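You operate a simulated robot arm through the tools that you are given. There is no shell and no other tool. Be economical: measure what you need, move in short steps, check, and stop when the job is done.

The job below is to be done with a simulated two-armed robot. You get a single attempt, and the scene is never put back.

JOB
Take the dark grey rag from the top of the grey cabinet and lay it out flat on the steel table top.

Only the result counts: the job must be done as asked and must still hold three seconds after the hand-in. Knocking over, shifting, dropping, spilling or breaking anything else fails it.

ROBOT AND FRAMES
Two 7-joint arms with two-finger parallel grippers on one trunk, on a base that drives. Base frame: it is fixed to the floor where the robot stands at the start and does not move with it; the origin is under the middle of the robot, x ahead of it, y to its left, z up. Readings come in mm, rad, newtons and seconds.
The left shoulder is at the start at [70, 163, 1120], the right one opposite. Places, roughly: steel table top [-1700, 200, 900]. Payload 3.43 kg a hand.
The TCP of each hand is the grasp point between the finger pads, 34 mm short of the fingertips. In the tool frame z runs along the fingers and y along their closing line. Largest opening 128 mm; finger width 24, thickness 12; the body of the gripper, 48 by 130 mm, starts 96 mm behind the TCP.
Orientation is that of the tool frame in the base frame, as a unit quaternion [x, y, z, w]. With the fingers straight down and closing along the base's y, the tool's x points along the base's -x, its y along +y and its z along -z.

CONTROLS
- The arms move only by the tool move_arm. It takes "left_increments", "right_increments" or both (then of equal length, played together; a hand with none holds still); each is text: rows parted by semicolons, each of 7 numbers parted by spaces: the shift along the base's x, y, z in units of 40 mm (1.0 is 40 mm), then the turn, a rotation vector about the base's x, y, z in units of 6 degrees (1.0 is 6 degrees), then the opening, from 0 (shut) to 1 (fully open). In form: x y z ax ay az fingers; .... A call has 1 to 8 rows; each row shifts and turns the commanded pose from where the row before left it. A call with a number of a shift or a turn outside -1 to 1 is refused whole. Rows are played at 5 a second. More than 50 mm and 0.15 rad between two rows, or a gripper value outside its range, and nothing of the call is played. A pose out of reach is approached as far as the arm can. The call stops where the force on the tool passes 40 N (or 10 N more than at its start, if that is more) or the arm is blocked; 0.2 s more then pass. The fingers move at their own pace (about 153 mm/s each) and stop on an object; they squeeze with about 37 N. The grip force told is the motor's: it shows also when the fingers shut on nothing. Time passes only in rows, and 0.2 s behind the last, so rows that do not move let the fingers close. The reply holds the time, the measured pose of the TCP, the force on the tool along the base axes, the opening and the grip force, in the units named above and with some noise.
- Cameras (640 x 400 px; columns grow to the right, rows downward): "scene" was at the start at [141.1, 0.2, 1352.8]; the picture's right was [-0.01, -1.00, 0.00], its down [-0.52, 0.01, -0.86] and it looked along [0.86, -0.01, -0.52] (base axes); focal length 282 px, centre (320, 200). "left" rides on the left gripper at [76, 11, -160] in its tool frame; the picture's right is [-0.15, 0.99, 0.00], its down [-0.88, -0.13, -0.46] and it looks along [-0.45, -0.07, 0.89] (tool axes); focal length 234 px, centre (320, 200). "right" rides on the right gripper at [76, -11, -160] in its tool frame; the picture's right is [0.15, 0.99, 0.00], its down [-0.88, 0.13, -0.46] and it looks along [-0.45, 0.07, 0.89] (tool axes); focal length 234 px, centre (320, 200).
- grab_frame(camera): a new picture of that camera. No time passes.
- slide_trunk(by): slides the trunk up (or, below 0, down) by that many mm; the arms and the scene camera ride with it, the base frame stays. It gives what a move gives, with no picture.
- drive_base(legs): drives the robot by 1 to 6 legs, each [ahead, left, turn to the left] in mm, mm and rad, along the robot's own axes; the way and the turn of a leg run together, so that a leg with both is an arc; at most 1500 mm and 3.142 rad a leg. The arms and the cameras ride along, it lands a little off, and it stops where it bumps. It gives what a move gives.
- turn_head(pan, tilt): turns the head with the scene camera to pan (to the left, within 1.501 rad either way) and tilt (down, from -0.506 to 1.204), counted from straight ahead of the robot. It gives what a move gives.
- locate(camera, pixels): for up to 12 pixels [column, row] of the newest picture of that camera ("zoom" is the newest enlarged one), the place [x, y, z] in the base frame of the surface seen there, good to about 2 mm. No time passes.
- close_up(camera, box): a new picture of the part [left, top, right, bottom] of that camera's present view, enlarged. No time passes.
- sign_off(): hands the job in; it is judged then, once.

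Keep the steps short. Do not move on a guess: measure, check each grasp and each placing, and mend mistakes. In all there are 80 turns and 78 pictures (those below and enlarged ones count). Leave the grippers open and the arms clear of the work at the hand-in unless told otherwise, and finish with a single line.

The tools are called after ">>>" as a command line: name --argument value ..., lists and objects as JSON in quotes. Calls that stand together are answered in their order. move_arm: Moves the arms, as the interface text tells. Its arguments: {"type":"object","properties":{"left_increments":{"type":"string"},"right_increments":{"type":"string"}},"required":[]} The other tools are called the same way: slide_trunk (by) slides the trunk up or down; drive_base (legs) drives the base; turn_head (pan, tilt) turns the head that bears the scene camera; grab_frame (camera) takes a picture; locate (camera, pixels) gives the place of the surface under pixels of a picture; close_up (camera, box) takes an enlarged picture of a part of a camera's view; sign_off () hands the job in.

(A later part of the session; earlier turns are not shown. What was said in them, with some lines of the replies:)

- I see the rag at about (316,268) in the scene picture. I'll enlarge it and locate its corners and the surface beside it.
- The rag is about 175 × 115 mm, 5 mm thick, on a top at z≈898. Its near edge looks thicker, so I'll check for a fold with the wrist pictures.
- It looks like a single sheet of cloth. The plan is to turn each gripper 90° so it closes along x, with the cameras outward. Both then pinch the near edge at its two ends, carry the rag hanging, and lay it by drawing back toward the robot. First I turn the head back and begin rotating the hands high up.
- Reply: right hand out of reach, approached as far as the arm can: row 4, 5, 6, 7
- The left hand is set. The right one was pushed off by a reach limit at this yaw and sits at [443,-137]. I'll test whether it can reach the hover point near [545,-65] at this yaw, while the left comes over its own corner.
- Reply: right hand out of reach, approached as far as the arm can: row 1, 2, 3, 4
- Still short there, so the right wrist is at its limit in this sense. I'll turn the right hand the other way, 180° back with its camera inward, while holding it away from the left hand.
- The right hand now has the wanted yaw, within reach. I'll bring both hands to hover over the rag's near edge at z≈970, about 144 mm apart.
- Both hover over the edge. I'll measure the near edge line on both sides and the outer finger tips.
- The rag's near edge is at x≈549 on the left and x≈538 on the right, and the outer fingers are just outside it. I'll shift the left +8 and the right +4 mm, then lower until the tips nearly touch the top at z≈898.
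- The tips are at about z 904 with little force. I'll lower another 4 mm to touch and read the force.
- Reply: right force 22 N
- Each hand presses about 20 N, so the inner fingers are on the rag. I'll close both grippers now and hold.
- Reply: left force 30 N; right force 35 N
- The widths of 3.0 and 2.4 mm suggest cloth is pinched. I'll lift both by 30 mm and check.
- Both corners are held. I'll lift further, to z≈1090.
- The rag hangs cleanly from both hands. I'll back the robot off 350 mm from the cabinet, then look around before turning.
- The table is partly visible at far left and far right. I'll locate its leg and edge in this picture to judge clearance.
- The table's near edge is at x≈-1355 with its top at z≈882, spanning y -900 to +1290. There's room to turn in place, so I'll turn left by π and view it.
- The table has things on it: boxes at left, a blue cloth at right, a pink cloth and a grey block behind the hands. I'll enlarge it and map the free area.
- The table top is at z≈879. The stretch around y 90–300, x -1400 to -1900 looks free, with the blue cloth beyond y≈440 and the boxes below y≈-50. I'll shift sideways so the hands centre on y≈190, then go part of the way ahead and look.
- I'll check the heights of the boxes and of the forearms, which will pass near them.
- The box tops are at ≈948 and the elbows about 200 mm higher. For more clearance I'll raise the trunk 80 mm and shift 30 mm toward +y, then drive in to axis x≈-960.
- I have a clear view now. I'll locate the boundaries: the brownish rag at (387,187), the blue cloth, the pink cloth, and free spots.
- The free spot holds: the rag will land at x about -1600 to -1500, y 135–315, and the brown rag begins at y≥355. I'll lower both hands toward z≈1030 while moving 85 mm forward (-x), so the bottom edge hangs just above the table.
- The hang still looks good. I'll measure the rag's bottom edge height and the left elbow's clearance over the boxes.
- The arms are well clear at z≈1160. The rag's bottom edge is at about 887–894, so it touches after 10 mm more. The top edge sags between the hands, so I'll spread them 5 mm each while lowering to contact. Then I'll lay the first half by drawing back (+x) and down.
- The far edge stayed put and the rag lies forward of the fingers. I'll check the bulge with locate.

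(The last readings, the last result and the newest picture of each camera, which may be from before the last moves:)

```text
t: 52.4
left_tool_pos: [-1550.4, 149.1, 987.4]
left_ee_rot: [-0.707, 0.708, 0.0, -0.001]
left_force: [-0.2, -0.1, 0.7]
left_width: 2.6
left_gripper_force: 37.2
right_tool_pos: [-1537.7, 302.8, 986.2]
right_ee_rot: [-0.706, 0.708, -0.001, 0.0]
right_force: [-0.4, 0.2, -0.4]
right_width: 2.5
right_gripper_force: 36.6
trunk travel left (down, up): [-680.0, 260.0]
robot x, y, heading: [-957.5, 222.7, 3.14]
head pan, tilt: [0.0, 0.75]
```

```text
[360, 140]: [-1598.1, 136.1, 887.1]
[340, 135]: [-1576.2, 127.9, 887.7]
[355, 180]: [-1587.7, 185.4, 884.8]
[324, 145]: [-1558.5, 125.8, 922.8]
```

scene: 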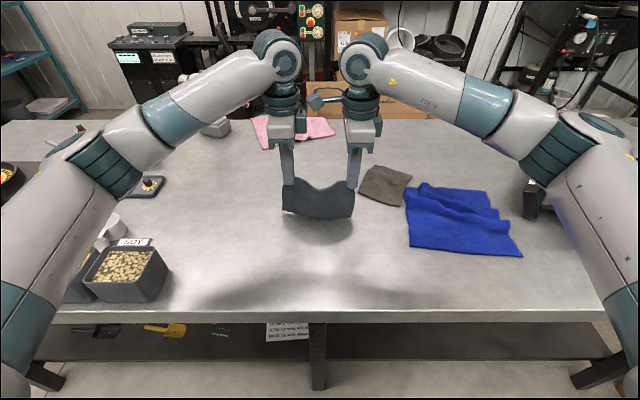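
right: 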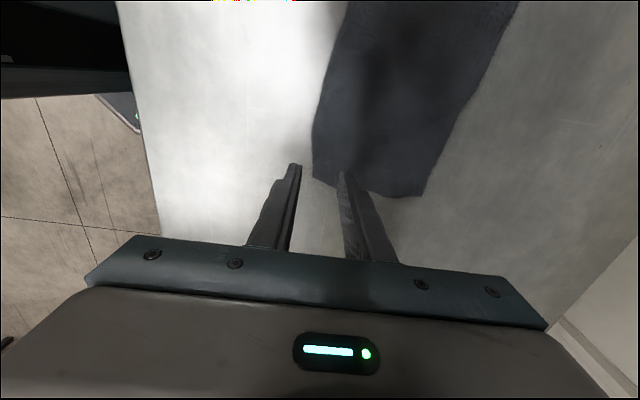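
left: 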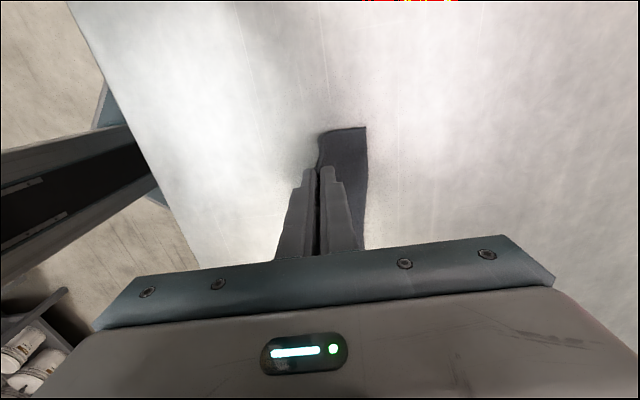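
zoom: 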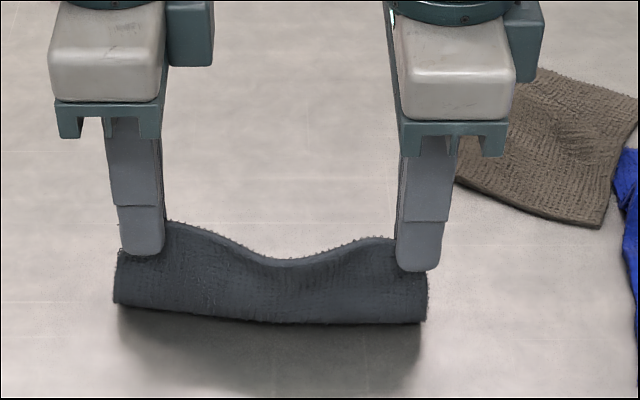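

It is laying as intended. I'll continue drawing back 58 mm and down 68 mm.

>>> move_arm --left_increments "0.22 0 -0.2 0 0 0 0; 0.22 0 -0.25 0 0 0 0; 0.22 0 -0.25 0 0 0 0; 0.22 0 -0.25 0 0 0 0; 0.2 0 -0.25 0 0 0 0; 0.2 0 -0.25 0 0 0 0; 0.2 0 -0.25 0 0 0 0; 0 0 0 0 0 0 0" --right_increments "0.22 0 -0.2 0 0 0 0; 0.22 0 -0.25 0 0 0 0; 0.22 0 -0.25 0 0 0 0; 0.22 0 -0.25 0 0 0 0; 0.2 0 -0.25 0 0 0 0; 0.2 0 -0.25 0 0 0 0; 0.2 0 -0.25 0 0 0 0; 0 0 0 0 0 0 0"

>>> close_up --camera "scene" --box '[250, 170, 410, 270]'

>>> grab_frame --camera "left"

```text
t: 54.2
left_tool_pos: [-1490.0, 149.4, 920.5]
left_ee_rot: [-0.706, 0.708, 0.0, 0.0]
left_force: [-0.6, -0.3, -0.1]
left_width: 2.3
left_gripper_force: 37.1
right_tool_pos: [-1478.0, 303.8, 918.7]
right_ee_rot: [-0.706, 0.708, 0.0, 0.0]
right_force: [0.4, 0.2, 0.3]
right_width: 2.5
right_gripper_force: 37.1
trunk travel left (down, up): [-680.0, 260.0]
robot x, y, heading: [-956.6, 226.0, 3.136]
head pan, tilt: [0.0, 0.75]
```

```text
4.00 times, centred on (330, 220) of scene
```

zoom: 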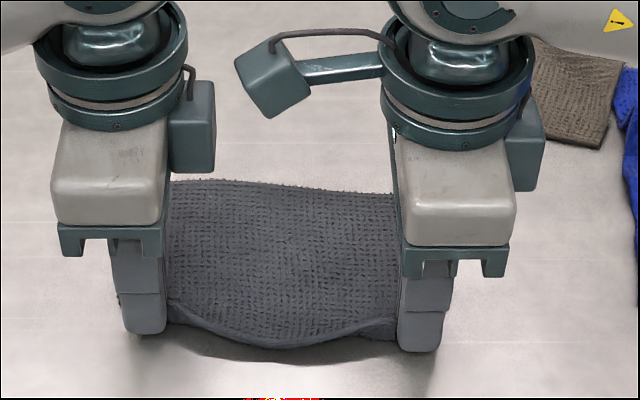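

```text
47 pictures are left
```

left: 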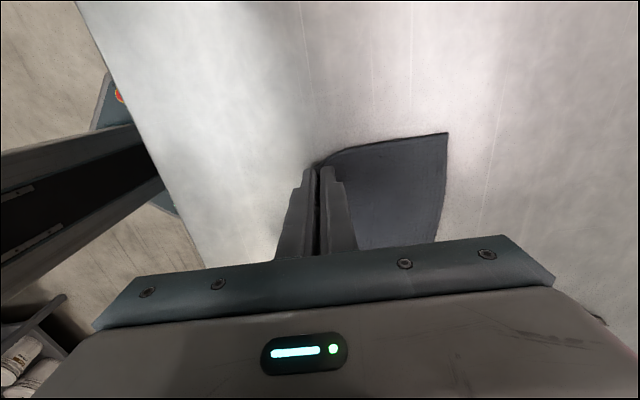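

It is almost fully laid. I'll take 3 mm more down and 4 mm back, then open the fingers slowly.

>>> move_arm --left_increments "0.1 0 -0.08 0 0 0 0; 0 0 0 0 0 0 0; 0 0 0 0 0 0 0.06; 0 0 0 0 0 0 0.12; 0 0 0 0 0 0 0.2; 0 0 0 0 0 0 0.3; 0 0 0 0 0 0 0.3" --right_increments "0.1 0 -0.06 0 0 0 0; 0 0 0 0 0 0 0; 0 0 0 0 0 0 0.06; 0 0 0 0 0 0 0.12; 0 0 0 0 0 0 0.2; 0 0 0 0 0 0 0.3; 0 0 0 0 0 0 0.3"

>>> close_up --camera "scene" --box '[250, 170, 410, 270]'

>>> grab_frame --camera "left"

>>> grab_frame --camera "right"

```text
t: 55.8
left_tool_pos: [-1485.3, 148.1, 917.0]
left_ee_rot: [-0.706, 0.709, 0.0, 0.001]
left_force: [1.1, 0.1, 6.5]
left_width: 37.9
left_gripper_force: 0.0
right_tool_pos: [-1473.6, 303.3, 916.9]
right_ee_rot: [-0.706, 0.708, 0.001, 0.0]
right_force: [0.1, -0.2, 2.8]
right_width: 38.3
right_gripper_force: 0.2
trunk travel left (down, up): [-680.0, 260.0]
robot x, y, heading: [-957.0, 222.9, 3.138]
head pan, tilt: [0.0, 0.75]
```

```text
4.00 times, centred on (330, 220) of scene
```

zoom: 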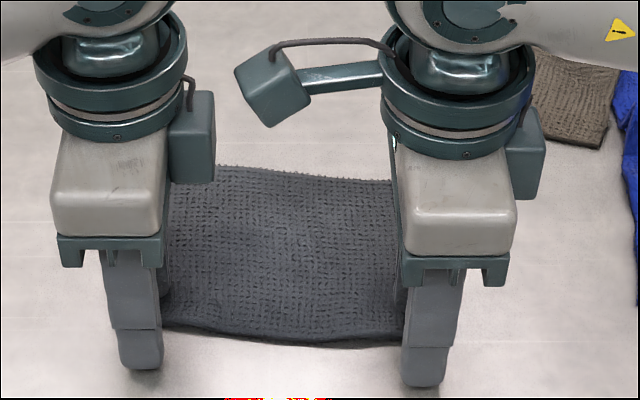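

```text
45 pictures are left
```

left: 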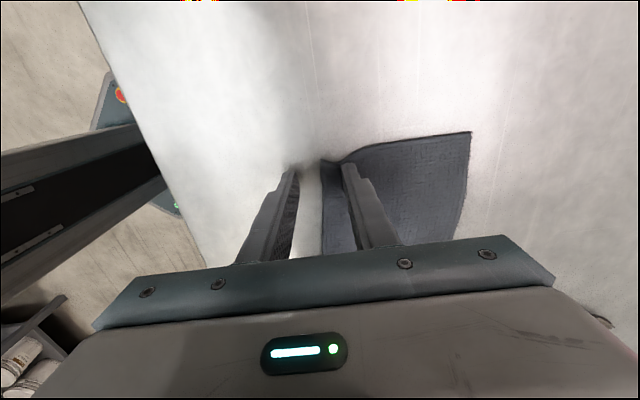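

```text
44 pictures are left
```

right: 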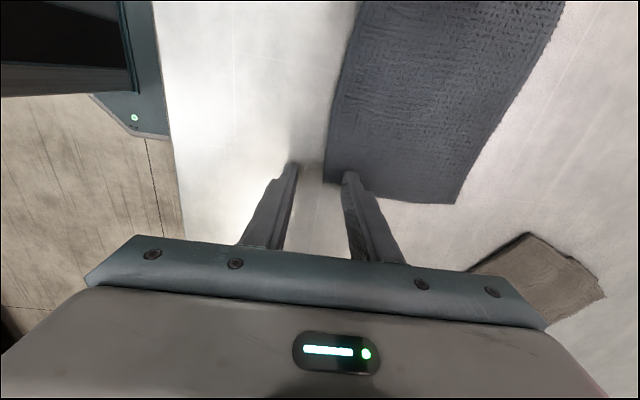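

It is released and looks flat. I'll lift both hands straight up, slowly at first.

>>> move_arm --left_increments "0 0 0.2 0 0 0 0.3; 0 0 0.4 0 0 0 0.3; 0 0 0.8 0 0 0 0.3; 0 0 1 0 0 0 0.4; 0 0 1 0 0 0 0.6; 0 0 1 0 0 0 1" --right_increments "0 0 0.2 0 0 0 0.3; 0 0 0.4 0 0 0 0.3; 0 0 0.8 0 0 0 0.3; 0 0 1 0 0 0 0.4; 0 0 1 0 0 0 0.6; 0 0 1 0 0 0 1"

>>> grab_frame --camera "scene"

>>> close_up --camera "scene" --box '[250, 170, 410, 270]'

```text
t: 57.2
left_tool_pos: [-1483.9, 149.9, 1093.9]
left_ee_rot: [-0.706, 0.708, -0.001, 0.0]
left_force: [-0.4, 0.2, -0.1]
left_width: 128.2
left_gripper_force: 0.0
right_tool_pos: [-1474.5, 304.9, 1094.1]
right_ee_rot: [-0.707, 0.708, 0.001, -0.001]
right_force: [0.0, -0.2, 0.1]
right_width: 128.0
right_gripper_force: 0.0
trunk travel left (down, up): [-680.0, 260.0]
robot x, y, heading: [-957.9, 219.9, 3.134]
head pan, tilt: [0.0, 0.75]
```

```text
43 pictures are left
```

scene: 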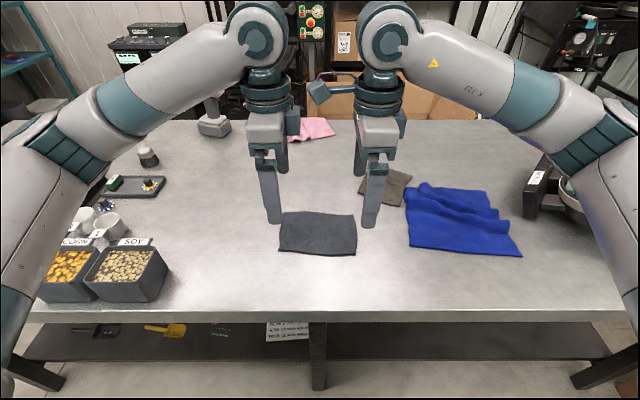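

```text
4.00 times, centred on (330, 220) of scene
```

zoom: 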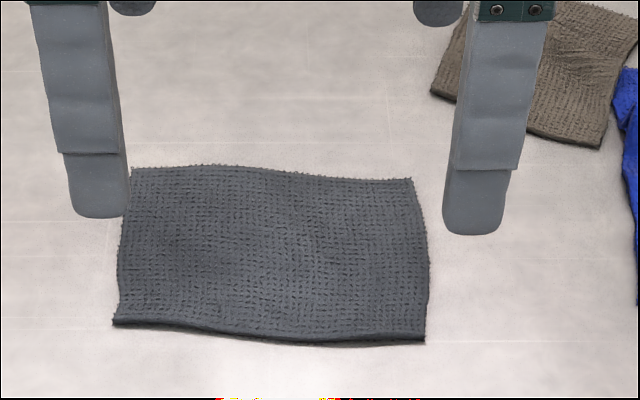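

The rag lies flat on its own. I'll check its extent and heights.

>>> locate --camera "zoom" --pixels '[[136, 172], [408, 184], [422, 336], [118, 320], [270, 260], [270, 330], [270, 180], [350, 335], [180, 315], [420, 250], [270, 360], [400, 320]]'

>>> grab_frame --camera "right"

```text
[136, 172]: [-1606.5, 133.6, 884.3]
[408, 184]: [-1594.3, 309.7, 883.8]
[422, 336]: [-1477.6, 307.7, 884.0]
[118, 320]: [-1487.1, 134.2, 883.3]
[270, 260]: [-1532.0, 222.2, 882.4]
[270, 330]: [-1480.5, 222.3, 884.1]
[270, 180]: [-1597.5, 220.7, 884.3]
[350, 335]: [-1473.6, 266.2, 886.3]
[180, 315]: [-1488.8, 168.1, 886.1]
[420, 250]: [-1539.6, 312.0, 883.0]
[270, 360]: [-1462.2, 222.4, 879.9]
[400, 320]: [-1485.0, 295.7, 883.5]
```

```text
41 pictures are left
```

right: 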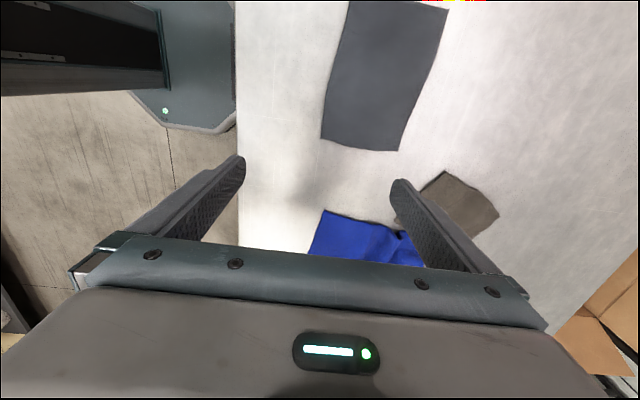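

The rag measures 176 × 120 mm with every point 3–7 mm above the table, so it is fully flat and nothing else has moved. I'll back the robot off to leave the arms clear.

>>> drive_base --legs '[[-350, 0, 0]]'

>>> grab_frame --camera "scene"

```text
t: 59.5
left_tool_pos: [-1134.1, 146.9, 1092.9]
left_ee_rot: [0.709, -0.705, 0.0, -0.001]
left_force: [-0.1, 0.3, 0.7]
left_width: 128.0
left_gripper_force: 0.0
right_tool_pos: [-1126.5, 301.7, 1092.0]
right_ee_rot: [0.709, -0.705, 0.0, 0.001]
right_force: [0.4, 0.2, 0.5]
right_width: 127.9
right_gripper_force: 0.0
trunk travel left (down, up): [-680.0, 260.0]
robot x, y, heading: [-606.2, 219.9, -3.136]
head pan, tilt: [0.0, 0.75]
```

```text
40 pictures are left
```

scene: 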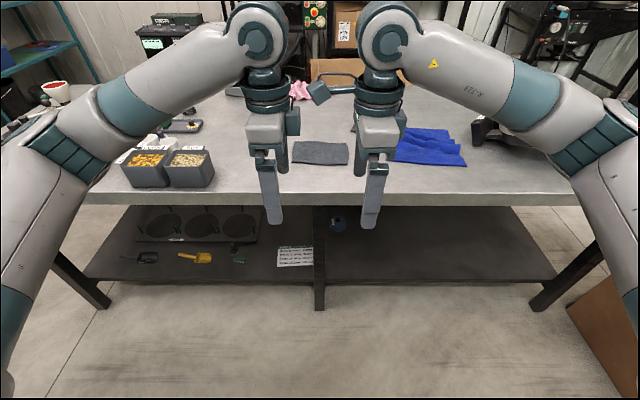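

The rag still lies flat, the grippers are open and the arms are clear, so I'm handing in.

>>> sign_off

```text
The job is handed in.
```

The dark grey rag is laid out flat on the steel table top, the grippers are open, the arms are clear, and I saw nothing else disturbed.
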